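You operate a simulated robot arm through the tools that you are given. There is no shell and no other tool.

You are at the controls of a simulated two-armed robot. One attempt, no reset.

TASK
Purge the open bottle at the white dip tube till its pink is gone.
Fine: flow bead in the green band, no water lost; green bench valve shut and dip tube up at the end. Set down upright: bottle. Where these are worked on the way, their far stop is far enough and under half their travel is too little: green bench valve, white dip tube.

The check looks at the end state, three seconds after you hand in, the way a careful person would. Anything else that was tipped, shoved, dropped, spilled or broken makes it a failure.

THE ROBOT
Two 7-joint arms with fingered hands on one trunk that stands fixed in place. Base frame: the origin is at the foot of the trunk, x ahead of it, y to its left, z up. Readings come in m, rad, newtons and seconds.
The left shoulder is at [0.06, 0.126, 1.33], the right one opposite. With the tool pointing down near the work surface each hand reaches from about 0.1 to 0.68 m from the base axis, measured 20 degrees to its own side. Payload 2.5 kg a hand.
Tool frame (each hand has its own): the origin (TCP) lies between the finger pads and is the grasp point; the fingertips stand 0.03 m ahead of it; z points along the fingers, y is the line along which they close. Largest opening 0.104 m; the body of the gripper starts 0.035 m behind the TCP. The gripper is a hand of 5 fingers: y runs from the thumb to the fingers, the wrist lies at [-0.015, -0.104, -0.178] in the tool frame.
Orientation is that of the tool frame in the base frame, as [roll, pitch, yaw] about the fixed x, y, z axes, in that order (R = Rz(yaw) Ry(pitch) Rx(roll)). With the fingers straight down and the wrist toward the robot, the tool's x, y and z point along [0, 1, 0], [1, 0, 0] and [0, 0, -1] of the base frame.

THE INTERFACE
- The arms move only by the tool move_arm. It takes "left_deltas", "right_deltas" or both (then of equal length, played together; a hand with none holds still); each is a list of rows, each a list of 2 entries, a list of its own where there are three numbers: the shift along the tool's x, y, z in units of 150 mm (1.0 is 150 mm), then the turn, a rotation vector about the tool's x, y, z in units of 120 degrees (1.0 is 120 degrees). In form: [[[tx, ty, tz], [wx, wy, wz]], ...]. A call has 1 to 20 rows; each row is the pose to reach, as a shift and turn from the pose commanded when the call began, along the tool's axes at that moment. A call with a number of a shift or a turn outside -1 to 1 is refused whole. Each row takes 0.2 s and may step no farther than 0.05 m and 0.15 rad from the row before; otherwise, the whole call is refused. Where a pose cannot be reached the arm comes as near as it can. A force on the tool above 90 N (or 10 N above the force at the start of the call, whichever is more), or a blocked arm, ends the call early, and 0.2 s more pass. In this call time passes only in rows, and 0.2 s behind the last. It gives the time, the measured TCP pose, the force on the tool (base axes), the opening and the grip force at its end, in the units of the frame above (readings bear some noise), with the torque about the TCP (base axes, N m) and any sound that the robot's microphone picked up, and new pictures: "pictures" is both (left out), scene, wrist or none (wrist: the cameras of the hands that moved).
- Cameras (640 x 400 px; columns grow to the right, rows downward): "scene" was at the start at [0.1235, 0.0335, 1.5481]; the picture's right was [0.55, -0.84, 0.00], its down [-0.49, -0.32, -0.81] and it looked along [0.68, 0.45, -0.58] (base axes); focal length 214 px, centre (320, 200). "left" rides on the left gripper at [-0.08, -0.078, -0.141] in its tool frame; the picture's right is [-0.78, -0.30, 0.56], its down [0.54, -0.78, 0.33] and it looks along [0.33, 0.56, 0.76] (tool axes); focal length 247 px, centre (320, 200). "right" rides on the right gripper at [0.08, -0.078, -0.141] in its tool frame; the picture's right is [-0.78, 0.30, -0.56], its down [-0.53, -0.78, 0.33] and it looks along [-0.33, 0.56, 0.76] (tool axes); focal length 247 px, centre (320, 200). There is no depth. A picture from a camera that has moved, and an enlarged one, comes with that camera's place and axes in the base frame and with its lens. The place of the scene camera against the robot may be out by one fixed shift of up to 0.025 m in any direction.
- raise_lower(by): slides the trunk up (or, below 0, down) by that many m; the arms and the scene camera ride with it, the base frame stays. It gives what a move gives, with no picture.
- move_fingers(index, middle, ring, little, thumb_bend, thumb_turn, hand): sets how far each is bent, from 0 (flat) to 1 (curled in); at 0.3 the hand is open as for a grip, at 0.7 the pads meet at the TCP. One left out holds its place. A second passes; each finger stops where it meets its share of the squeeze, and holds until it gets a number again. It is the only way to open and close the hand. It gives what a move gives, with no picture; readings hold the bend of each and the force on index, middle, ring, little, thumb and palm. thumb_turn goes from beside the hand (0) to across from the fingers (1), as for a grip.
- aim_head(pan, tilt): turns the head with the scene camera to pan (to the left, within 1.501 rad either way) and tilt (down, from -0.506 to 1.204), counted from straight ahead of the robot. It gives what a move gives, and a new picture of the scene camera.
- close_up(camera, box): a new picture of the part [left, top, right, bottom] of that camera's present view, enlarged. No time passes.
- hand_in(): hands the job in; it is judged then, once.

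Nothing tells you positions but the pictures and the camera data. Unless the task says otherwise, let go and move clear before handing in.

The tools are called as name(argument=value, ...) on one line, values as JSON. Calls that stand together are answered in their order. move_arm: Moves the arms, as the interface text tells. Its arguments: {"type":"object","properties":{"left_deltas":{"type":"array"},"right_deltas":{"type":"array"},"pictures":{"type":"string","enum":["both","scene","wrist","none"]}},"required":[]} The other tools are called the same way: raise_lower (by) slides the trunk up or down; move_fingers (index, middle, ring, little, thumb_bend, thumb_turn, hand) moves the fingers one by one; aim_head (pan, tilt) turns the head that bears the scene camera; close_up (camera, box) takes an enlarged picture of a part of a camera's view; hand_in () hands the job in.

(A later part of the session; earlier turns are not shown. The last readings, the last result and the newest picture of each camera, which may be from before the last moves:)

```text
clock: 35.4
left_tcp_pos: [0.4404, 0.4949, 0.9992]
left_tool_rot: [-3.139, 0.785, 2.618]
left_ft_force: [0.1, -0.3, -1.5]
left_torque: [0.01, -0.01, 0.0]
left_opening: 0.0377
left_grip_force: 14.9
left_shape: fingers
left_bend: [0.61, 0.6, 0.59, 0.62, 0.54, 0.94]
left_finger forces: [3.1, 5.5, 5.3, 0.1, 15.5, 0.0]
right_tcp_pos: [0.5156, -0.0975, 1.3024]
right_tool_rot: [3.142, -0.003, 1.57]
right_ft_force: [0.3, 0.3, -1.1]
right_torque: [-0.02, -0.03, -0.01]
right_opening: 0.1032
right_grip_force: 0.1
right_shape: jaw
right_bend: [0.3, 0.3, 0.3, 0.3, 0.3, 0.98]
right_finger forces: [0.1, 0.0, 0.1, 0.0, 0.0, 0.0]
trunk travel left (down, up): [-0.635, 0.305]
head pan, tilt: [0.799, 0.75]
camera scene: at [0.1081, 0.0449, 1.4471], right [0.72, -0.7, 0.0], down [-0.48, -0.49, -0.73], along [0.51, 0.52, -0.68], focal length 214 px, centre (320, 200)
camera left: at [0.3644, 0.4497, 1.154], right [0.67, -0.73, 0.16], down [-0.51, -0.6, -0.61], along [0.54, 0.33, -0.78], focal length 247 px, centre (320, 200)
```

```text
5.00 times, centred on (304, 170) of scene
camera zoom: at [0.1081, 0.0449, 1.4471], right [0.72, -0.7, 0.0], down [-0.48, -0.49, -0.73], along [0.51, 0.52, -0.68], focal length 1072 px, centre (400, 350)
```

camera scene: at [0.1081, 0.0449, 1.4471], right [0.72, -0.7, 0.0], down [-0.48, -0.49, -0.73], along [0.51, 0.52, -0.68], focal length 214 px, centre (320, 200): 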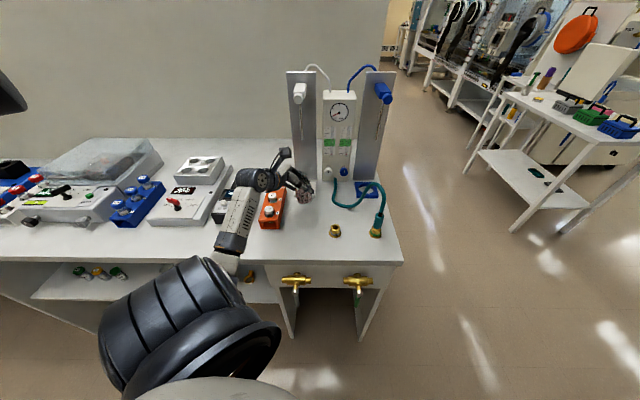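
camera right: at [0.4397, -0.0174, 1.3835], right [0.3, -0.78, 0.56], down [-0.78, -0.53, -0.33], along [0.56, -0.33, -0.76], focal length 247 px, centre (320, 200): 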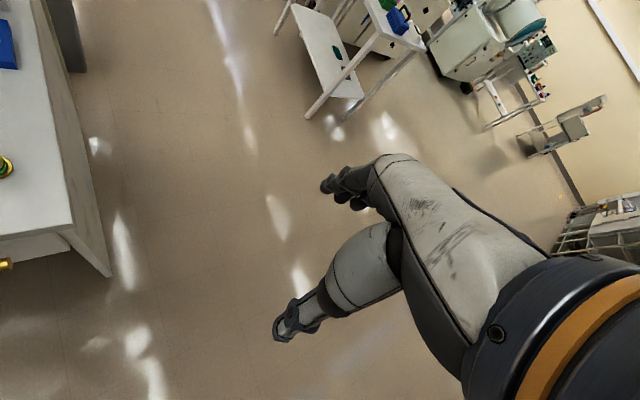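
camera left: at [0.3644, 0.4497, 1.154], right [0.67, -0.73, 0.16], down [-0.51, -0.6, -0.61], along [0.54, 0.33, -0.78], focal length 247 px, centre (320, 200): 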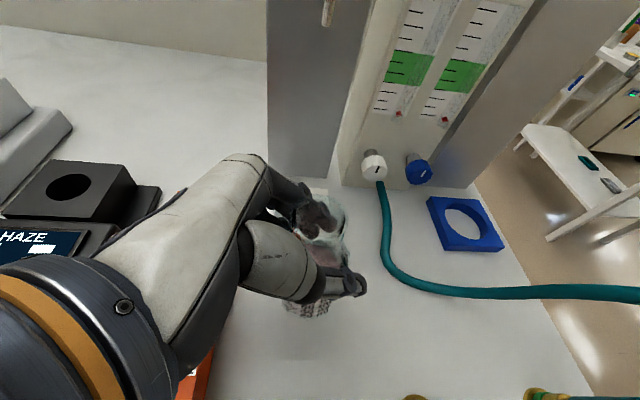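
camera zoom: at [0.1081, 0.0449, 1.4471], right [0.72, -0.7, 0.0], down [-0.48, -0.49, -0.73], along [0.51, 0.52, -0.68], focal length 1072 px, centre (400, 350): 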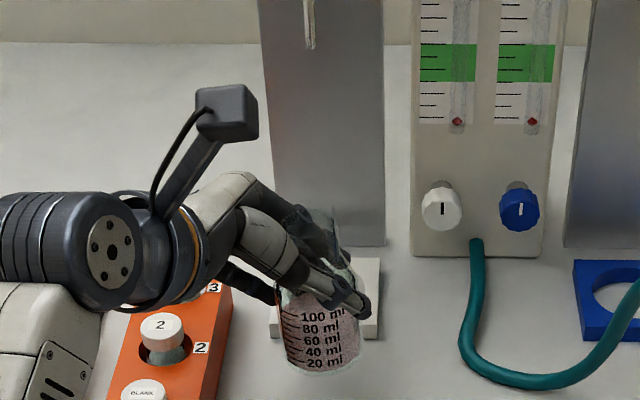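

On track. I move the rest of the way above the ring, staying below the tube tip.

move_arm(left_deltas=[[[-0.015, 0.08, 0.015], [0, 0, 0]], [[-0.043, 0.237, 0.043], [0, 0, 0]], [[-0.072, 0.395, 0.072], [0, 0, 0]], [[-0.1, 0.553, 0.1], [0, 0, 0]], [[-0.115, 0.633, 0.115], [0, 0, 0]]])

close_up(camera="scene", box=[240, 130, 368, 210])

close_up(camera="left", box=[200, 130, 440, 280])

```text
clock: 36.6
left_tcp_pos: [0.5081, 0.5635, 0.9995]
left_tool_rot: [-3.14, 0.784, 2.619]
left_ft_force: [0.0, -0.1, -1.9]
left_torque: [0.02, -0.02, -0.01]
left_opening: 0.0373
left_grip_force: 14.6
left_shape: fingers
left_bend: [0.61, 0.6, 0.59, 0.62, 0.54, 0.94]
left_finger forces: [3.1, 5.6, 5.4, 0.1, 15.3, 0.0]
right_tcp_pos: [0.5169, -0.0978, 1.3045]
right_tool_rot: [-3.141, -0.001, 1.57]
right_ft_force: [0.6, -0.6, -0.5]
right_torque: [-0.02, -0.02, -0.01]
right_opening: 0.1038
right_grip_force: 0.0
right_shape: jaw
right_bend: [0.3, 0.3, 0.3, 0.3, 0.3, 0.98]
right_finger forces: [0.1, 0.0, 0.1, 0.0, 0.1, 0.0]
trunk travel left (down, up): [-0.635, 0.305]
head pan, tilt: [0.799, 0.75]
camera scene: at [0.1082, 0.0449, 1.4471], right [0.72, -0.7, 0.0], down [-0.48, -0.49, -0.73], along [0.51, 0.52, -0.68], focal length 214 px, centre (320, 200)
camera left: at [0.4327, 0.5197, 1.1538], right [0.67, -0.73, 0.16], down [-0.51, -0.6, -0.61], along [0.54, 0.33, -0.78], focal length 247 px, centre (320, 200)
```

scene: 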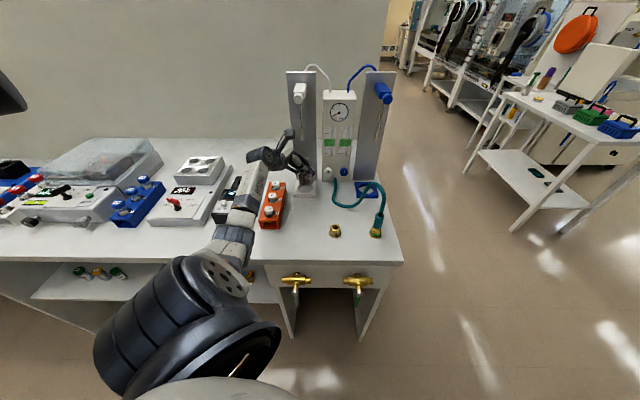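
left: 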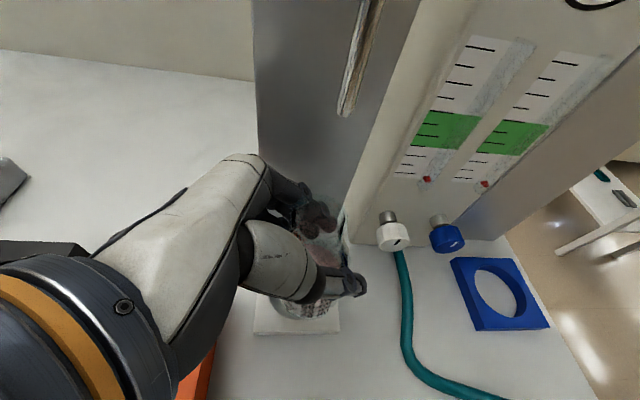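

```text
5.00 times, centred on (304, 170) of scene
camera zoom: at [0.1082, 0.0449, 1.4471], right [0.72, -0.7, 0.0], down [-0.48, -0.49, -0.73], along [0.51, 0.52, -0.68], focal length 1072 px, centre (400, 350)
```

zoom: 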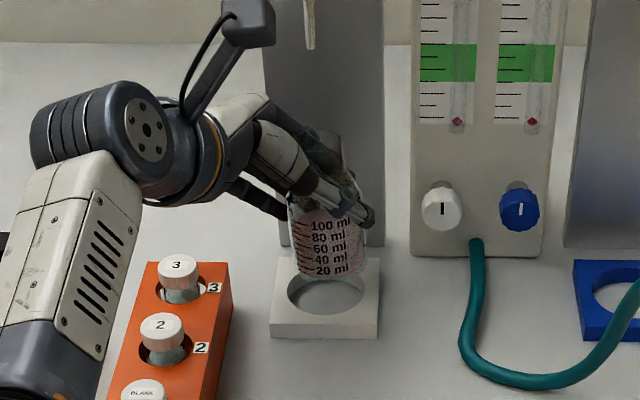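

```text
2.67 times, centred on (320, 205) of left
camera zoom: at [0.4327, 0.5197, 1.1538], right [0.67, -0.73, 0.16], down [-0.51, -0.6, -0.61], along [0.54, 0.33, -0.78], focal length 659 px, centre (320, 187)
```

zoom: 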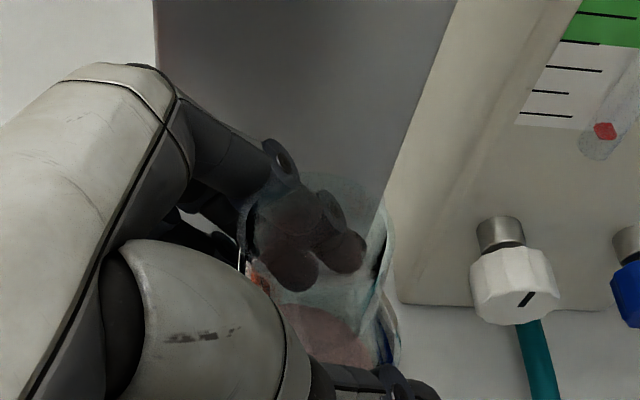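

The bottle hangs just above the ring. I zoom in to measure alignment precisely.

close_up(camera="scene", box=[285, 165, 325, 190])

```text
16.00 times, centred on (305, 178) of scene
camera zoom: at [0.1082, 0.0449, 1.4471], right [0.72, -0.7, 0.0], down [-0.48, -0.49, -0.73], along [0.51, 0.52, -0.68], focal length 3432 px, centre (560, 560)
```

zoom: 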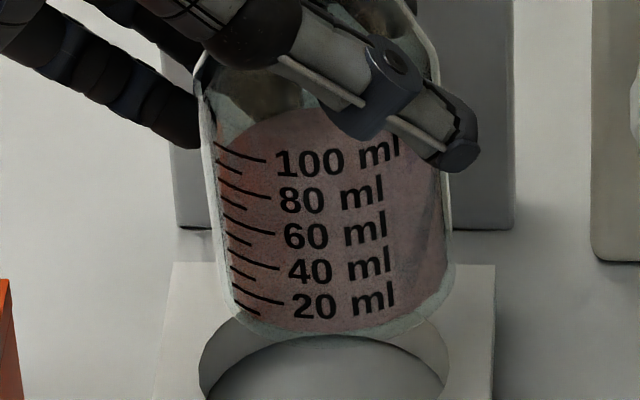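

close_up(camera="left", box=[240, 260, 368, 340])

```text
5.00 times, centred on (304, 300) of left
camera zoom: at [0.4327, 0.5197, 1.1538], right [0.67, -0.73, 0.16], down [-0.51, -0.6, -0.61], along [0.54, 0.33, -0.78], focal length 1235 px, centre (400, -300)
```

zoom: 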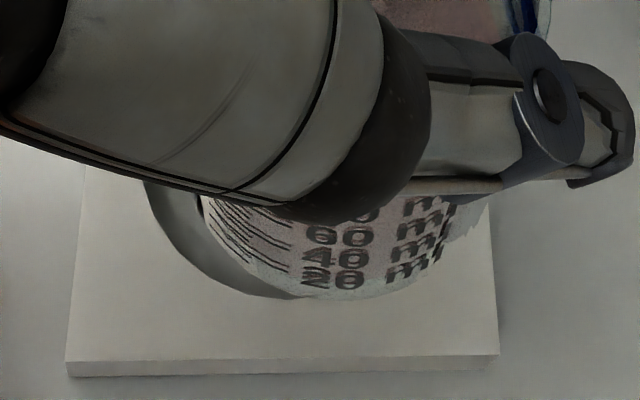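

By both cameras the bottle must go about 7–10 mm deeper and 5 mm left. I shift part of that and lower 2 cm so the parallax shrinks, then re-measure.

move_arm(left_deltas=[[[0.036, 0.054, -0.01], [0, 0, 0]], [[0.108, 0.054, 0.08], [0, 0, 0]]])

close_up(camera="left", box=[240, 260, 368, 340])

close_up(camera="scene", box=[285, 165, 325, 190])

close_up(camera="left", box=[240, 160, 400, 260])

```text
clock: 37.2
left_tcp_pos: [0.5115, 0.5736, 0.9791]
left_tool_rot: [-3.14, 0.786, 2.618]
left_ft_force: [-0.5, -0.5, -2.0]
left_torque: [0.01, 0.0, -0.01]
left_opening: 0.0372
left_grip_force: 14.5
left_shape: fingers
left_bend: [0.61, 0.6, 0.59, 0.62, 0.54, 0.94]
left_finger forces: [3.1, 5.6, 5.3, 0.0, 15.2, 0.1]
right_tcp_pos: [0.5173, -0.0974, 1.3035]
right_tool_rot: [-3.142, 0.0, 1.572]
right_ft_force: [-0.3, -0.4, 0.5]
right_torque: [-0.02, 0.02, 0.0]
right_opening: 0.1034
right_grip_force: 0.0
right_shape: jaw
right_bend: [0.3, 0.3, 0.3, 0.3, 0.3, 0.98]
right_finger forces: [0.1, 0.0, 0.0, 0.1, 0.1, 0.1]
trunk travel left (down, up): [-0.635, 0.305]
head pan, tilt: [0.799, 0.75]
camera scene: at [0.1083, 0.045, 1.4471], right [0.72, -0.7, 0.0], down [-0.48, -0.49, -0.73], along [0.51, 0.52, -0.68], focal length 214 px, centre (320, 200)
camera left: at [0.4349, 0.528, 1.134], right [0.67, -0.73, 0.16], down [-0.51, -0.6, -0.61], along [0.54, 0.33, -0.78], focal length 247 px, centre (320, 200)
```

scene: 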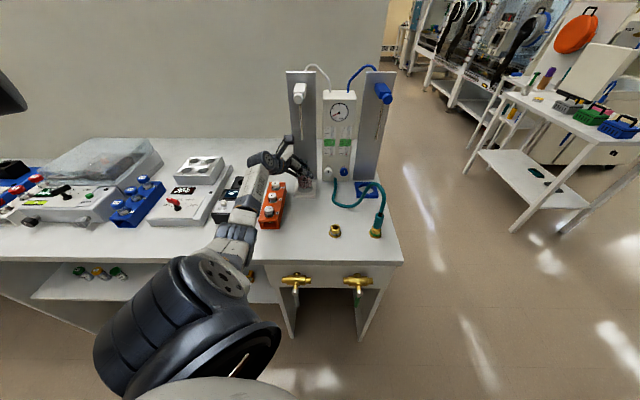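
left: 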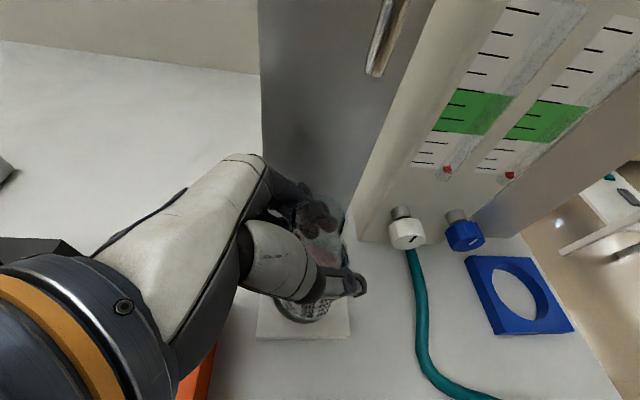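

```text
5.00 times, centred on (304, 300) of left
camera zoom: at [0.4349, 0.528, 1.134], right [0.67, -0.73, 0.16], down [-0.51, -0.6, -0.61], along [0.54, 0.33, -0.78], focal length 1235 px, centre (400, -300)
```

zoom: 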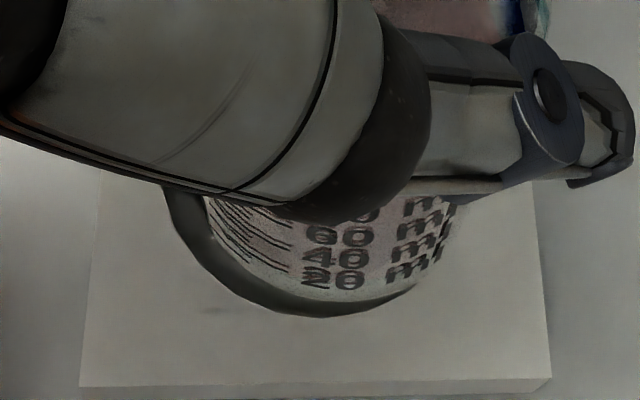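

```text
16.00 times, centred on (305, 178) of scene
camera zoom: at [0.1083, 0.045, 1.4471], right [0.72, -0.7, 0.0], down [-0.48, -0.49, -0.73], along [0.51, 0.52, -0.68], focal length 3432 px, centre (560, 560)
```

zoom: 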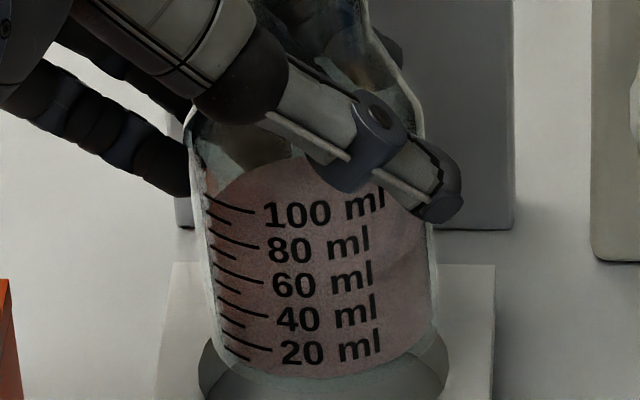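

```text
4.00 times, centred on (320, 210) of left
camera zoom: at [0.4349, 0.528, 1.134], right [0.67, -0.73, 0.16], down [-0.51, -0.6, -0.61], along [0.54, 0.33, -0.78], focal length 988 px, centre (320, 160)
```

zoom: 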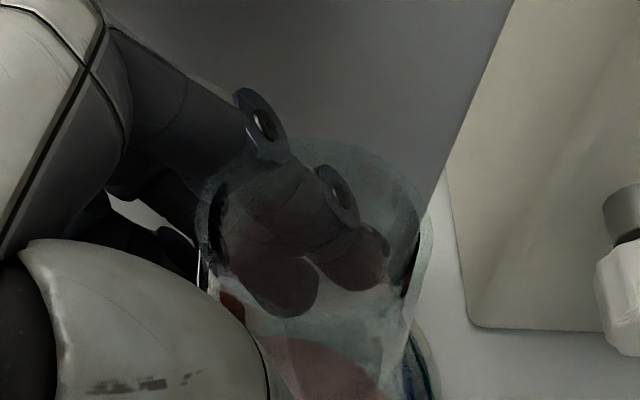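

close_up(camera="scene", box=[285, 178, 325, 203])

```text
16.00 times, centred on (305, 190) of scene
camera zoom: at [0.1083, 0.045, 1.4471], right [0.72, -0.7, 0.0], down [-0.48, -0.49, -0.73], along [0.51, 0.52, -0.68], focal length 3432 px, centre (560, 352)
```

zoom: 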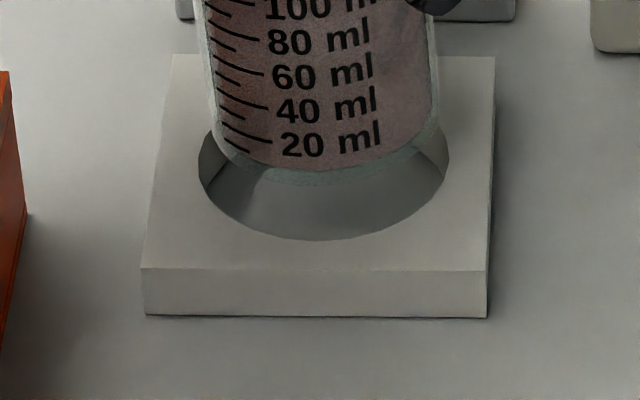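

I lower another centimetre with a small correction, to remove the remaining parallax.

move_arm(left_deltas=[[[0.053, 0.022, 0.042], [0, 0, 0]]], pictures="none")

close_up(camera="scene", box=[285, 178, 325, 203])

close_up(camera="left", box=[240, 260, 368, 340])

```text
clock: 37.6
left_tcp_pos: [0.5101, 0.577, 0.9675]
left_tool_rot: [-3.135, 0.787, 2.622]
left_ft_force: [0.2, 0.0, -1.8]
left_torque: [0.02, -0.01, 0.0]
left_opening: 0.0373
left_grip_force: 14.8
left_shape: fingers
left_bend: [0.61, 0.6, 0.59, 0.62, 0.54, 0.94]
left_finger forces: [3.1, 5.6, 5.3, 0.0, 15.2, 0.1]
right_tcp_pos: [0.5166, -0.0979, 1.3019]
right_tool_rot: [-3.141, 0.0, 1.572]
right_ft_force: [-0.4, -0.1, -0.6]
right_torque: [-0.02, -0.02, 0.02]
right_opening: 0.1039
right_grip_force: 0.0
right_shape: jaw
right_bend: [0.3, 0.3, 0.3, 0.3, 0.3, 0.98]
right_finger forces: [0.0, 0.0, 0.0, 0.0, 0.0, 0.1]
trunk travel left (down, up): [-0.635, 0.305]
head pan, tilt: [0.799, 0.75]
```

```text
16.00 times, centred on (305, 190) of scene
camera zoom: at [0.1083, 0.045, 1.4471], right [0.72, -0.7, 0.0], down [-0.48, -0.49, -0.73], along [0.51, 0.52, -0.68], focal length 3432 px, centre (560, 352)
```

zoom: 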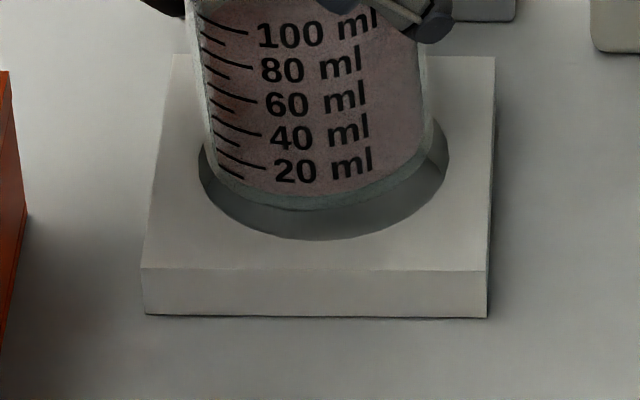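

```text
5.00 times, centred on (304, 300) of left
camera zoom: at [0.4353, 0.5319, 1.1235], right [0.67, -0.73, 0.16], down [-0.51, -0.6, -0.61], along [0.54, 0.33, -0.78], focal length 1235 px, centre (400, -300)
```

zoom: 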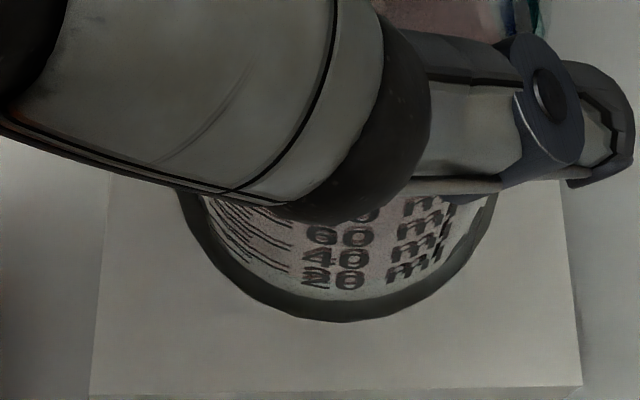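

Nearly concentric now. I add 1.5 mm forward and lower 12 mm into the hole.

move_arm(left_deltas=[[[0.0, 0.009, 0.0], [0, 0, 0]], [[0.028, 0.009, 0.029], [0, 0, 0]], [[0.055, 0.009, 0.058], [0, 0, 0]]], pictures="none")

close_up(camera="scene", box=[285, 178, 325, 203])

close_up(camera="left", box=[240, 260, 368, 340])

```text
clock: 38.4
left_tcp_pos: [0.5114, 0.5769, 0.9565]
left_tool_rot: [-3.139, 0.788, 2.619]
left_ft_force: [-0.2, 0.0, -2.6]
left_torque: [0.01, 0.0, -0.01]
left_opening: 0.0372
left_grip_force: 14.5
left_shape: fingers
left_bend: [0.61, 0.6, 0.59, 0.62, 0.54, 0.94]
left_finger forces: [3.1, 5.6, 5.3, 0.0, 15.2, 0.0]
right_tcp_pos: [0.5177, -0.0988, 1.3025]
right_tool_rot: [3.141, 0.001, 1.573]
right_ft_force: [-0.1, 0.1, -0.5]
right_torque: [-0.01, 0.0, 0.02]
right_opening: 0.1041
right_grip_force: 0.1
right_shape: jaw
right_bend: [0.3, 0.3, 0.3, 0.3, 0.3, 0.98]
right_finger forces: [0.1, 0.1, 0.0, 0.1, 0.1, 0.1]
trunk travel left (down, up): [-0.635, 0.305]
head pan, tilt: [0.799, 0.75]
```

```text
16.00 times, centred on (305, 190) of scene
camera zoom: at [0.1082, 0.0449, 1.4471], right [0.72, -0.7, 0.0], down [-0.48, -0.49, -0.73], along [0.51, 0.52, -0.68], focal length 3432 px, centre (560, 352)
```

zoom: 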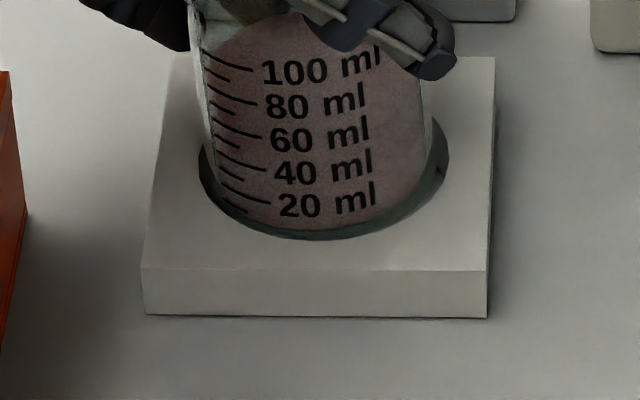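

```text
5.00 times, centred on (304, 300) of left
camera zoom: at [0.4361, 0.5324, 1.1119], right [0.67, -0.73, 0.16], down [-0.51, -0.6, -0.61], along [0.54, 0.33, -0.78], focal length 1235 px, centre (400, -300)
```

zoom: 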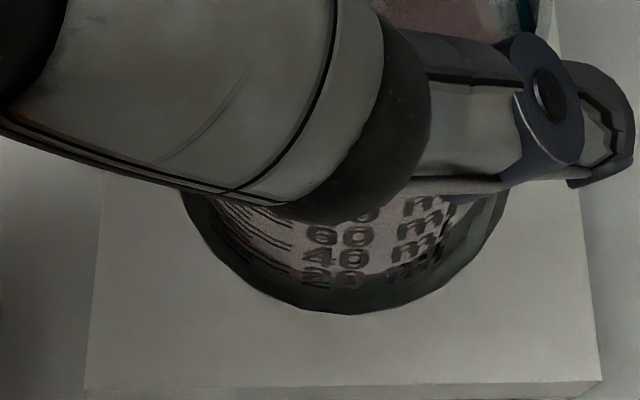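

The bottle is entering the hole cleanly. I keep lowering, with a 1 mm centring tweak, until it touches down.

move_arm(left_deltas=[[[-0.006, 0.005, 0.006], [0, 0, 0]], [[0.014, 0.005, 0.025], [0, 0, 0]], [[0.033, 0.005, 0.044], [0, 0, 0]], [[0.051, 0.005, 0.062], [0, 0, 0]]], pictures="none")

close_up(camera="scene", box=[285, 178, 325, 203])

close_up(camera="left", box=[240, 260, 368, 340])

```text
clock: 39.4
left_tcp_pos: [0.5131, 0.5783, 0.9496]
left_tool_rot: [3.132, 0.792, 2.613]
left_ft_force: [0.3, -2.5, 10.3]
left_torque: [0.02, -0.15, -0.02]
left_opening: 0.0375
left_grip_force: 16.7
left_shape: fingers
left_bend: [0.61, 0.6, 0.59, 0.62, 0.54, 0.93]
left_finger forces: [3.8, 5.4, 5.4, 0.1, 18.2, 0.0]
right_tcp_pos: [0.5161, -0.0995, 1.3022]
right_tool_rot: [-3.141, -0.002, 1.572]
right_ft_force: [0.1, -0.2, -0.1]
right_torque: [-0.01, 0.02, 0.01]
right_opening: 0.1035
right_grip_force: 0.1
right_shape: jaw
right_bend: [0.3, 0.3, 0.3, 0.3, 0.3, 0.98]
right_finger forces: [0.0, 0.0, 0.0, 0.0, 0.1, 0.0]
trunk travel left (down, up): [-0.635, 0.305]
head pan, tilt: [0.799, 0.75]
```

```text
16.00 times, centred on (305, 190) of scene
camera zoom: at [0.1071, 0.0433, 1.4475], right [0.72, -0.7, 0.0], down [-0.47, -0.49, -0.73], along [0.51, 0.53, -0.68], focal length 3432 px, centre (560, 352)
```

zoom: 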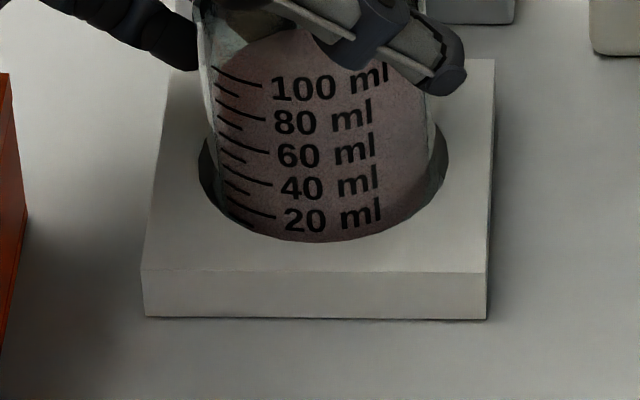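

```text
5.00 times, centred on (304, 300) of left
camera zoom: at [0.4364, 0.5323, 1.1044], right [0.67, -0.73, 0.16], down [-0.51, -0.6, -0.62], along [0.55, 0.33, -0.77], focal length 1235 px, centre (400, -300)
```

zoom: 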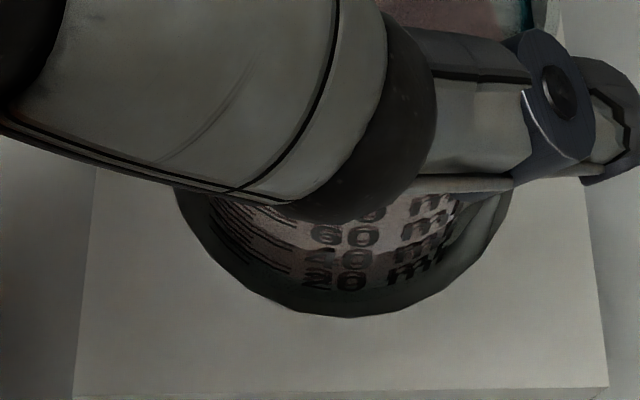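

The bottle has touched down at the same height as it was picked up (TCP 0.950). I relieve the pressing and open the fingers slowly.

move_arm(left_deltas=[[[-0.019, 0, -0.019], [0, 0, 0]]], pictures="none")

move_fingers(hand="left", index=0.55, middle=0.53, ring=0.53, little=0.55, thumb_bend=0.5)

close_up(camera="scene", box=[285, 168, 325, 193])

```text
clock: 39.8
left_tcp_pos: [0.5129, 0.5774, 0.9508]
left_tool_rot: [3.141, 0.787, 2.618]
left_ft_force: [2.4, 0.9, 7.6]
left_torque: [0.16, -0.2, -0.03]
left_opening: 0.0374
left_grip_force: 16.3
left_shape: fingers
left_bend: [0.61, 0.6, 0.59, 0.62, 0.54, 0.94]
left_finger forces: [3.8, 6.5, 6.6, 0.1, 16.4, 0.0]
right_tcp_pos: [0.517, -0.0982, 1.3023]
right_tool_rot: [-3.14, -0.002, 1.571]
right_ft_force: [-1.4, -0.2, -0.4]
right_torque: [0.02, 0.01, -0.01]
right_opening: 0.1037
right_grip_force: 0.1
right_shape: jaw
right_bend: [0.3, 0.3, 0.3, 0.3, 0.3, 0.98]
right_finger forces: [0.0, 0.0, 0.0, 0.1, 0.1, 0.0]
trunk travel left (down, up): [-0.635, 0.305]
head pan, tilt: [0.799, 0.75]
```

```text
clock: 40.8
left_tcp_pos: [0.5144, 0.5771, 0.9485]
left_tool_rot: [-3.139, 0.785, 2.617]
left_ft_force: [-0.8, -3.4, 1.5]
left_torque: [-0.03, 0.0, 0.0]
left_opening: 0.0488
left_grip_force: 1.5
left_shape: fingers
left_bend: [0.55, 0.53, 0.53, 0.55, 0.48, 0.96]
left_finger forces: [0.1, 0.1, 0.1, 0.0, 4.0, 0.1]
right_tcp_pos: [0.5174, -0.0987, 1.302]
right_tool_rot: [-3.141, -0.003, 1.572]
right_ft_force: [-0.2, 0.1, 0.2]
right_torque: [-0.01, 0.04, -0.01]
right_opening: 0.1036
right_grip_force: 0.0
right_shape: jaw
right_bend: [0.3, 0.3, 0.3, 0.3, 0.3, 0.98]
right_finger forces: [0.0, 0.0, 0.1, 0.0, 0.0, 0.0]
trunk travel left (down, up): [-0.635, 0.305]
head pan, tilt: [0.799, 0.75]
```

```text
16.00 times, centred on (305, 180) of scene
camera zoom: at [0.1077, 0.0441, 1.4471], right [0.72, -0.7, 0.0], down [-0.48, -0.49, -0.73], along [0.51, 0.52, -0.68], focal length 3432 px, centre (560, 512)
```

zoom: 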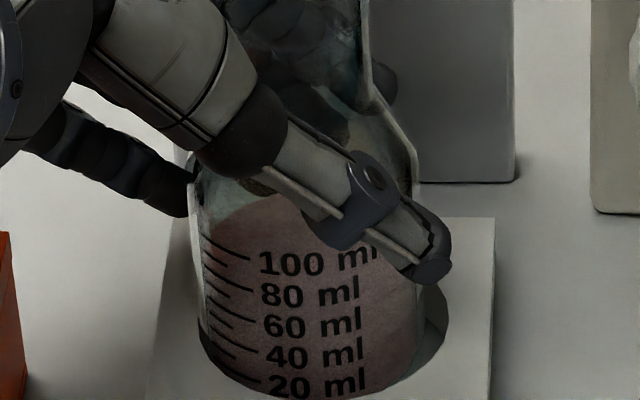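

The thumb still presses; I open it more.

move_fingers(hand="left", thumb_bend=0.4, index=0.5, middle=0.48, ring=0.48, little=0.48)

close_up(camera="scene", box=[280, 163, 328, 193])

close_up(camera="left", box=[200, 160, 440, 310])

```text
clock: 41.8
left_tcp_pos: [0.5137, 0.578, 0.95]
left_tool_rot: [3.141, 0.788, 2.619]
left_ft_force: [0.2, 0.2, -0.6]
left_torque: [0.01, 0.0, 0.03]
left_opening: 0.0646
left_grip_force: 0.0
left_shape: fingers
left_bend: [0.5, 0.48, 0.48, 0.48, 0.4, 0.97]
left_finger forces: [0.0, 0.0, 0.1, 0.0, 0.0, 0.1]
right_tcp_pos: [0.5177, -0.0962, 1.3017]
right_tool_rot: [-3.141, 0.0, 1.569]
right_ft_force: [0.2, -0.4, -0.3]
right_torque: [0.02, 0.02, 0.02]
right_opening: 0.1035
right_grip_force: 0.1
right_shape: jaw
right_bend: [0.3, 0.3, 0.3, 0.3, 0.3, 0.98]
right_finger forces: [0.0, 0.1, 0.0, 0.0, 0.1, 0.0]
trunk travel left (down, up): [-0.635, 0.305]
head pan, tilt: [0.799, 0.75]
```

```text
13.33 times, centred on (304, 178) of scene
camera zoom: at [0.108, 0.0447, 1.4471], right [0.72, -0.7, 0.0], down [-0.48, -0.49, -0.73], along [0.51, 0.52, -0.68], focal length 2860 px, centre (533, 493)
```

zoom: 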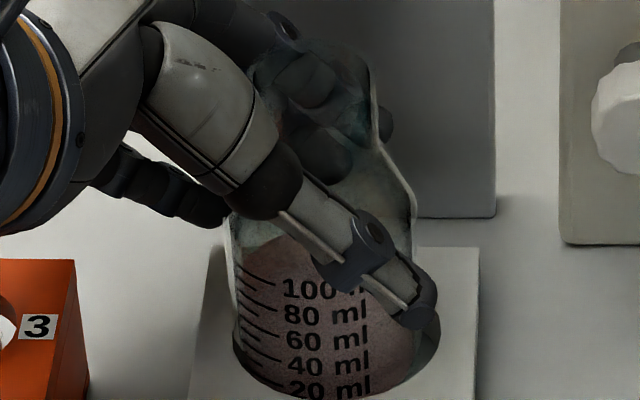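

```text
2.67 times, centred on (320, 235) of left
camera zoom: at [0.4372, 0.5328, 1.1044], right [0.67, -0.73, 0.16], down [-0.51, -0.6, -0.61], along [0.54, 0.33, -0.78], focal length 659 px, centre (320, 107)
```

zoom: 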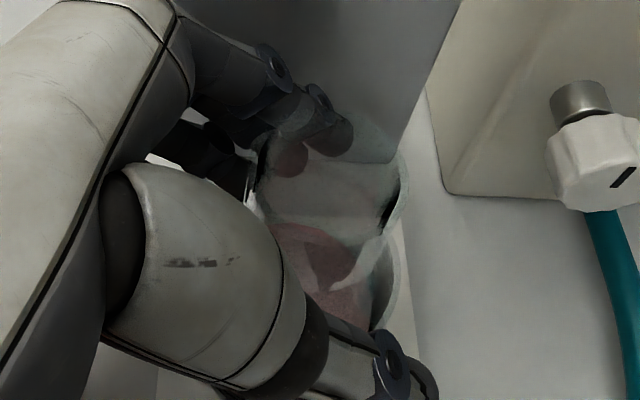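

The bottle stands free in the ring. I open the hand wider and retreat along the fingers.

move_fingers(hand="left", thumb_bend=0.32, index=0.4, middle=0.38, ring=0.38, little=0.38)

move_arm(left_deltas=[[[0, 0, -0.1], [0, 0, 0]], [[0, 0, -0.25], [0, 0, 0]], [[0, 0, -0.4], [0, 0, 0]], [[0, 0, -0.55], [0, 0, 0]], [[0, 0, -0.7], [0, 0, 0]]])

close_up(camera="scene", box=[260, 130, 356, 190])

```text
clock: 42.8
left_tcp_pos: [0.5132, 0.5787, 0.9507]
left_tool_rot: [-3.138, 0.786, 2.621]
left_ft_force: [-0.1, 0.0, 0.1]
left_torque: [0.01, -0.01, 0.03]
left_opening: 0.0877
left_grip_force: 0.0
left_shape: fingers
left_bend: [0.4, 0.38, 0.38, 0.38, 0.32, 0.97]
left_finger forces: [0.0, 0.0, 0.0, 0.1, 0.0, 0.0]
right_tcp_pos: [0.517, -0.0979, 1.3036]
right_tool_rot: [-3.141, 0.001, 1.571]
right_ft_force: [-0.4, 0.8, -0.3]
right_torque: [-0.01, 0.01, 0.0]
right_opening: 0.1042
right_grip_force: 0.1
right_shape: jaw
right_bend: [0.3, 0.3, 0.3, 0.3, 0.3, 0.98]
right_finger forces: [0.0, 0.1, 0.0, 0.0, 0.0, 0.0]
trunk travel left (down, up): [-0.635, 0.305]
head pan, tilt: [0.799, 0.75]
```

```text
clock: 44.0
left_tcp_pos: [0.4484, 0.6137, 1.0227]
left_tool_rot: [-3.135, 0.789, 2.62]
left_ft_force: [-0.9, 0.9, -0.4]
left_torque: [-0.02, -0.02, 0.0]
left_opening: 0.0874
left_grip_force: 0.0
left_shape: fingers
left_bend: [0.4, 0.38, 0.38, 0.38, 0.32, 0.97]
left_finger forces: [0.1, 0.0, 0.0, 0.0, 0.1, 0.0]
right_tcp_pos: [0.5172, -0.0988, 1.3028]
right_tool_rot: [3.141, -0.001, 1.571]
right_ft_force: [0.1, 0.4, 0.5]
right_torque: [0.0, -0.02, -0.01]
right_opening: 0.1036
right_grip_force: 0.0
right_shape: jaw
right_bend: [0.3, 0.3, 0.3, 0.3, 0.3, 0.98]
right_finger forces: [0.0, 0.0, 0.0, 0.0, 0.0, 0.0]
trunk travel left (down, up): [-0.635, 0.305]
head pan, tilt: [0.799, 0.75]
camera scene: at [0.1078, 0.0447, 1.4471], right [0.72, -0.7, 0.0], down [-0.48, -0.49, -0.73], along [0.51, 0.52, -0.68], focal length 214 px, centre (320, 200)
camera left: at [0.3727, 0.5694, 1.1786], right [0.67, -0.73, 0.16], down [-0.51, -0.6, -0.61], along [0.54, 0.33, -0.78], focal length 247 px, centre (320, 200)
```

scene: 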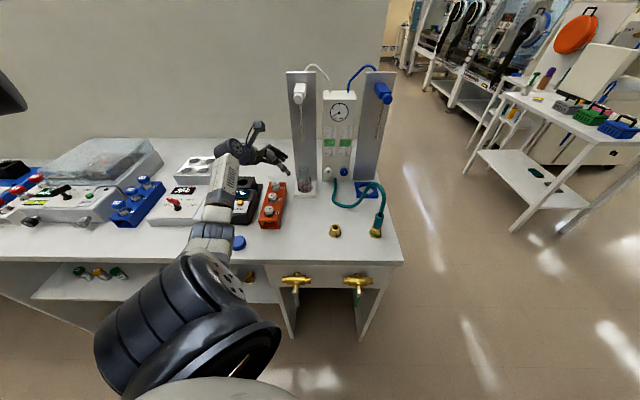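
left: 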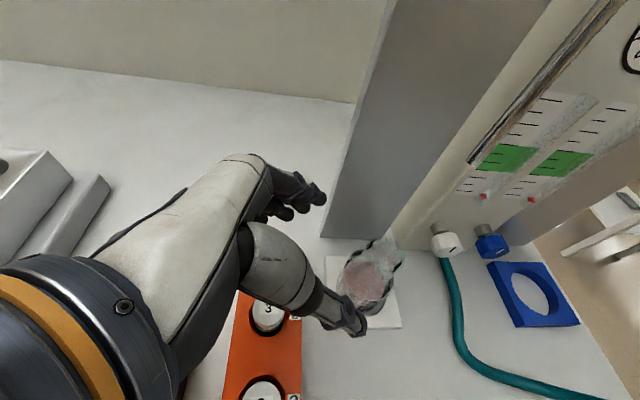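

```text
6.67 times, centred on (308, 160) of scene
camera zoom: at [0.1078, 0.0447, 1.4471], right [0.72, -0.7, 0.0], down [-0.48, -0.49, -0.73], along [0.51, 0.52, -0.68], focal length 1430 px, centre (400, 467)
```

zoom: 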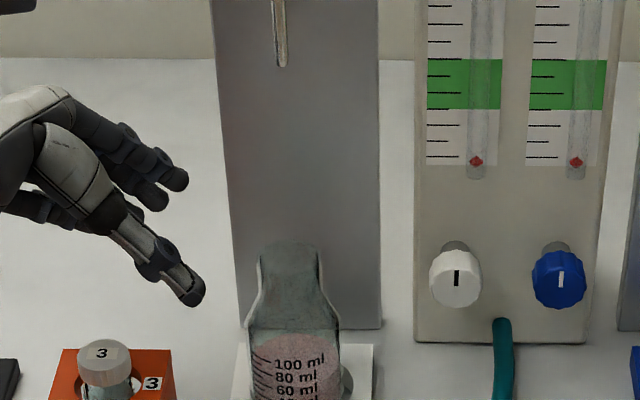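

The bottle stands upright in the ring under the white tube. Next the green valve: I bring the right hand down toward it, tilting its fingers forward-left so its camera sees the valve.

move_arm(right_deltas=[[[0.067, -0.076, 0.143], [-0.007, 0.0533, 0.0169]], [[0.133, -0.152, 0.286], [-0.014, 0.1065, 0.0339]], [[0.2, -0.228, 0.429], [-0.021, 0.1598, 0.0508]], [[0.267, -0.305, 0.571], [-0.028, 0.213, 0.0677]], [[0.334, -0.381, 0.714], [-0.035, 0.2663, 0.0846]], [[0.4, -0.457, 0.857], [-0.042, 0.3195, 0.1016]], [[0.467, -0.533, 1.0], [-0.049, 0.3728, 0.1185]]], pictures="wrist")

aim_head(pan=0.5, tilt=0.95)

```text
clock: 45.6
left_tcp_pos: [0.4483, 0.6138, 1.0238]
left_tool_rot: [-3.138, 0.786, 2.621]
left_ft_force: [0.3, -0.2, 0.4]
left_torque: [0.02, -0.03, -0.01]
left_opening: 0.0876
left_grip_force: 0.1
left_shape: fingers
left_bend: [0.4, 0.38, 0.38, 0.38, 0.32, 0.97]
left_finger forces: [0.1, 0.0, 0.0, 0.0, 0.0, 0.1]
right_tcp_pos: [0.4361, -0.0277, 1.154]
right_tool_rot: [3.139, -0.79, 1.311]
right_ft_force: [0.4, -0.1, 0.0]
right_torque: [0.0, 0.0, 0.0]
right_opening: 0.1039
right_grip_force: 0.1
right_shape: jaw
right_bend: [0.3, 0.3, 0.3, 0.3, 0.3, 0.98]
right_finger forces: [0.0, 0.0, 0.0, 0.0, 0.0, 0.0]
trunk travel left (down, up): [-0.635, 0.305]
head pan, tilt: [0.799, 0.75]
camera right: at [0.3504, -0.0486, 1.3096], right [0.04, -0.99, -0.16], down [-0.79, 0.07, -0.61], along [0.62, 0.15, -0.77], focal length 247 px, centre (320, 200)
```

right: 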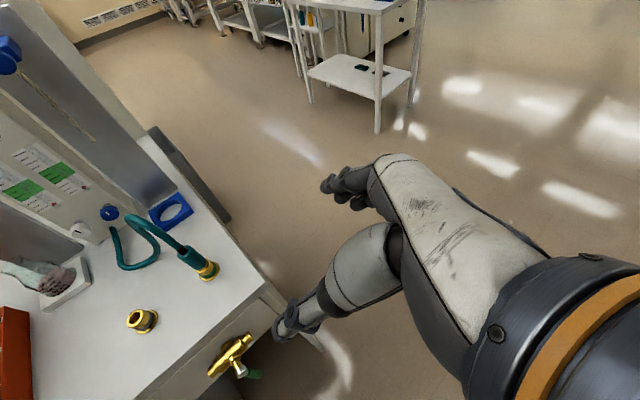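

```text
clock: 46.4
left_tcp_pos: [0.4488, 0.6147, 1.0234]
left_tool_rot: [-3.139, 0.787, 2.619]
left_ft_force: [0.0, 0.3, 0.2]
left_torque: [0.0, 0.0, -0.03]
left_opening: 0.0877
left_grip_force: 0.2
left_shape: fingers
left_bend: [0.4, 0.38, 0.38, 0.38, 0.32, 0.97]
left_finger forces: [0.1, 0.0, 0.0, 0.1, 0.1, 0.1]
right_tcp_pos: [0.4368, -0.0288, 1.1533]
right_tool_rot: [-3.141, -0.786, 1.31]
right_ft_force: [0.2, 0.1, 0.5]
right_torque: [-0.01, -0.04, -0.02]
right_opening: 0.104
right_grip_force: 0.1
right_shape: jaw
right_bend: [0.3, 0.3, 0.3, 0.3, 0.3, 0.98]
right_finger forces: [0.0, 0.0, 0.0, 0.0, 0.1, 0.0]
trunk travel left (down, up): [-0.635, 0.305]
head pan, tilt: [0.499, 0.949]
camera scene: at [0.114, 0.0202, 1.4316], right [0.48, -0.88, 0.0], down [-0.71, -0.39, -0.58], along [0.51, 0.28, -0.81], focal length 214 px, centre (320, 200)
```

scene: 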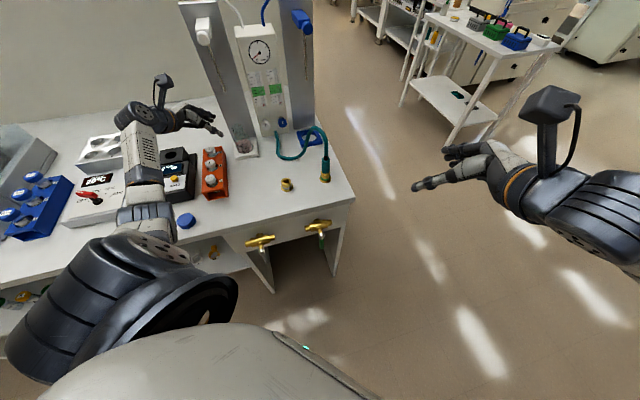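

close_up(camera="right", box=[160, 300, 320, 400])

close_up(camera="scene", box=[280, 200, 360, 250])

```text
4.00 times, centred on (240, 350) of right
camera zoom: at [0.3508, -0.0484, 1.3096], right [0.04, -0.99, -0.15], down [-0.79, 0.06, -0.61], along [0.61, 0.15, -0.77], focal length 988 px, centre (640, -400)
```

zoom: 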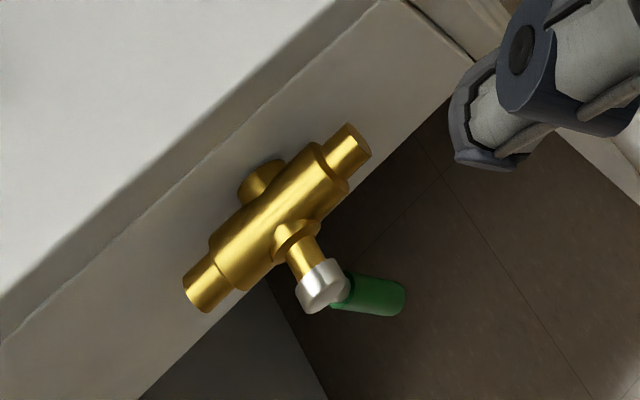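

```text
8.00 times, centred on (320, 225) of scene
camera zoom: at [0.114, 0.0202, 1.4316], right [0.48, -0.88, 0.0], down [-0.71, -0.39, -0.58], along [0.51, 0.28, -0.81], focal length 1716 px, centre (320, 0)
```

zoom: 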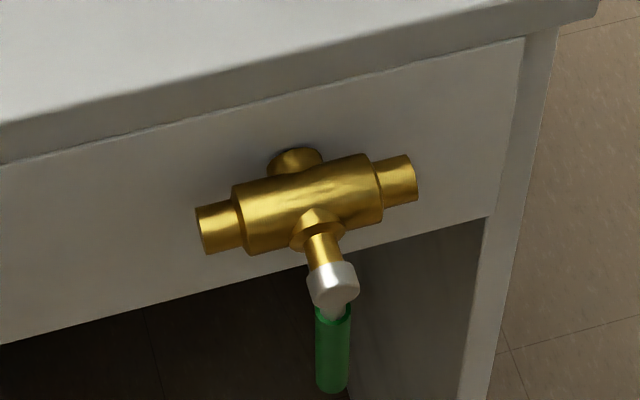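

I now place the valve pivot near (0.375, 0.176, 0.81), with the green lever hanging about 95 mm down. I close the right hand into a beak and bring it down in front of the valve.

move_fingers(hand="right", index=0.7, middle=0.7, ring=0.7, little=0.7, thumb_bend=0.7)

move_arm(right_deltas=[[[-0.095, -0.099, 0.192], [-0.0177, 0, 0.0177]], [[-0.19, -0.198, 0.384], [-0.0354, 0, 0.0354]], [[-0.285, -0.297, 0.576], [-0.053, 0, 0.053]], [[-0.38, -0.396, 0.768], [-0.0707, 0, 0.0707]], [[-0.475, -0.495, 0.96], [-0.0884, 0, 0.0884]]])

```text
clock: 47.4
left_tcp_pos: [0.4486, 0.614, 1.0227]
left_tool_rot: [-3.139, 0.787, 2.62]
left_ft_force: [0.9, -0.1, 0.2]
left_torque: [-0.02, -0.03, 0.0]
left_opening: 0.0876
left_grip_force: 0.0
left_shape: fingers
left_bend: [0.4, 0.38, 0.38, 0.38, 0.32, 0.97]
left_finger forces: [0.1, 0.0, 0.1, 0.0, 0.1, 0.0]
right_tcp_pos: [0.4358, -0.0277, 1.1533]
right_tool_rot: [3.141, -0.787, 1.308]
right_ft_force: [0.7, -0.4, -0.1]
right_torque: [-0.02, 0.01, -0.02]
right_opening: 0.0013
right_grip_force: 0.0
right_shape: fingers
right_bend: [0.7, 0.7, 0.7, 0.7, 0.7, 0.98]
right_finger forces: [0.1, 0.0, 0.0, 0.1, 0.1, 0.0]
trunk travel left (down, up): [-0.635, 0.305]
head pan, tilt: [0.499, 0.949]
```

```text
clock: 48.6
left_tcp_pos: [0.4491, 0.6146, 1.0226]
left_tool_rot: [-3.137, 0.788, 2.622]
left_ft_force: [0.3, -0.9, 0.5]
left_torque: [0.0, 0.02, 0.02]
left_opening: 0.0876
left_grip_force: 0.0
left_shape: fingers
left_bend: [0.4, 0.38, 0.38, 0.38, 0.32, 0.97]
left_finger forces: [0.2, 0.0, 0.1, 0.0, 0.0, 0.0]
right_tcp_pos: [0.3786, 0.0407, 1.0]
right_tool_rot: [3.14, -0.786, 1.049]
right_ft_force: [0.4, -0.8, 0.0]
right_torque: [0.0, 0.02, 0.04]
right_opening: 0.0013
right_grip_force: 0.0
right_shape: fingers
right_bend: [0.7, 0.7, 0.7, 0.7, 0.7, 0.98]
right_finger forces: [0.1, 0.1, 0.1, 0.0, 0.0, 0.0]
trunk travel left (down, up): [-0.635, 0.305]
head pan, tilt: [0.499, 0.949]
camera scene: at [0.1142, 0.0203, 1.4316], right [0.48, -0.88, 0.0], down [-0.71, -0.39, -0.58], along [0.51, 0.28, -0.81], focal length 214 px, centre (320, 200)
camera right: at [0.29, 0.0437, 1.1564], right [-0.21, -0.96, -0.16], down [-0.74, 0.27, -0.61], along [0.63, -0.02, -0.77], focal length 247 px, centre (320, 200)
```

scene: 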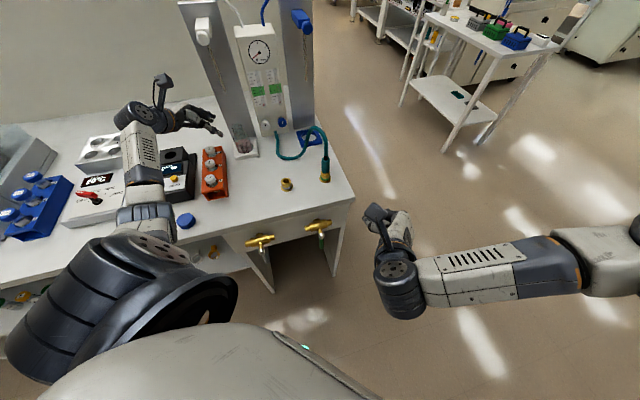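
right: 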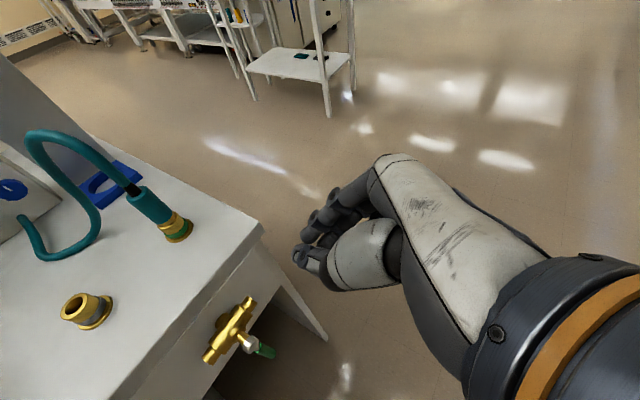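

The right arm is comfortable here. I bring the beak down to the right of the lever.

move_arm(right_deltas=[[[-0.128, 0, 0.193], [0, 0, 0]], [[-0.256, 0, 0.386], [0, 0, 0]], [[-0.383, 0, 0.578], [0, 0, 0]], [[-0.511, 0, 0.771], [0, 0, 0]], [[-0.639, 0, 0.964], [0, 0, 0]]])

close_up(camera="right", box=[120, 200, 440, 400])

close_up(camera="scene", box=[270, 190, 430, 290])

```text
clock: 49.8
left_tcp_pos: [0.4487, 0.6153, 1.0236]
left_tool_rot: [-3.135, 0.79, 2.623]
left_ft_force: [-0.6, -0.2, 0.6]
left_torque: [0.01, -0.04, 0.01]
left_opening: 0.0878
left_grip_force: 0.1
left_shape: fingers
left_bend: [0.4, 0.38, 0.38, 0.38, 0.32, 0.97]
left_finger forces: [0.0, 0.1, 0.0, 0.0, 0.0, 0.0]
right_tcp_pos: [0.3978, 0.0946, 0.8516]
right_tool_rot: [-3.14, -0.774, 1.039]
right_ft_force: [1.6, -0.5, -0.3]
right_torque: [-0.02, -0.02, -0.03]
right_opening: 0.0014
right_grip_force: 0.0
right_shape: fingers
right_bend: [0.7, 0.7, 0.7, 0.7, 0.7, 0.98]
right_finger forces: [0.1, 0.1, 0.1, 0.0, 0.0, 0.0]
right hand out of reach, approached as far as the arm can: row 4, 5
trunk travel left (down, up): [-0.635, 0.305]
head pan, tilt: [0.499, 0.949]
camera scene: at [0.1142, 0.0201, 1.4316], right [0.48, -0.88, 0.0], down [-0.71, -0.39, -0.58], along [0.51, 0.28, -0.81], focal length 214 px, centre (320, 200)
camera right: at [0.3104, 0.0995, 1.0075], right [-0.23, -0.96, -0.15], down [-0.75, 0.27, -0.61], along [0.63, -0.03, -0.78], focal length 247 px, centre (320, 200)
```

scene: 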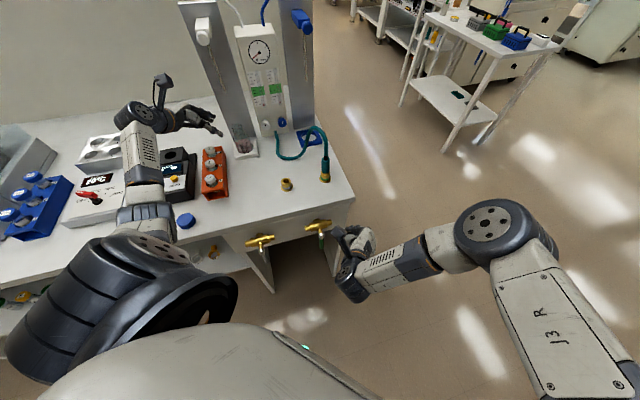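
right: 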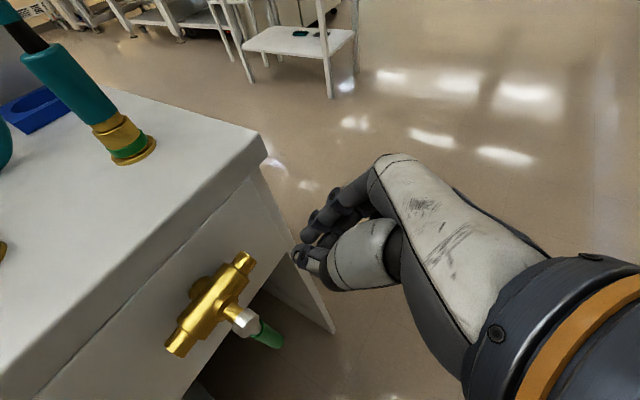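

```text
2.00 times, centred on (280, 300) of right
camera zoom: at [0.3104, 0.0995, 1.0075], right [-0.23, -0.96, -0.15], down [-0.75, 0.27, -0.61], along [0.63, -0.03, -0.78], focal length 494 px, centre (400, 0)
```

zoom: 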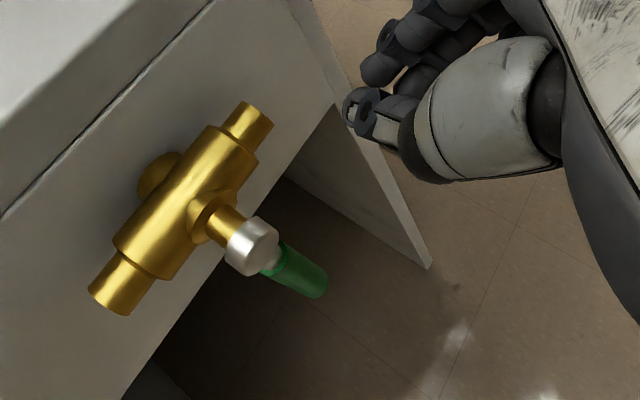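

```text
4.00 times, centred on (350, 240) of scene
camera zoom: at [0.1142, 0.0201, 1.4316], right [0.48, -0.88, 0.0], down [-0.71, -0.39, -0.58], along [0.51, 0.28, -0.81], focal length 858 px, centre (200, 40)
```

zoom: 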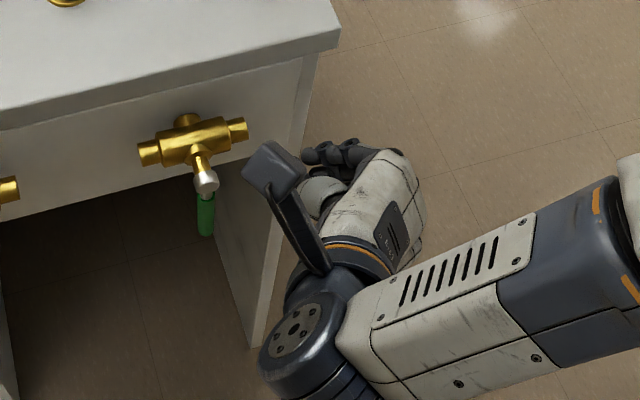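

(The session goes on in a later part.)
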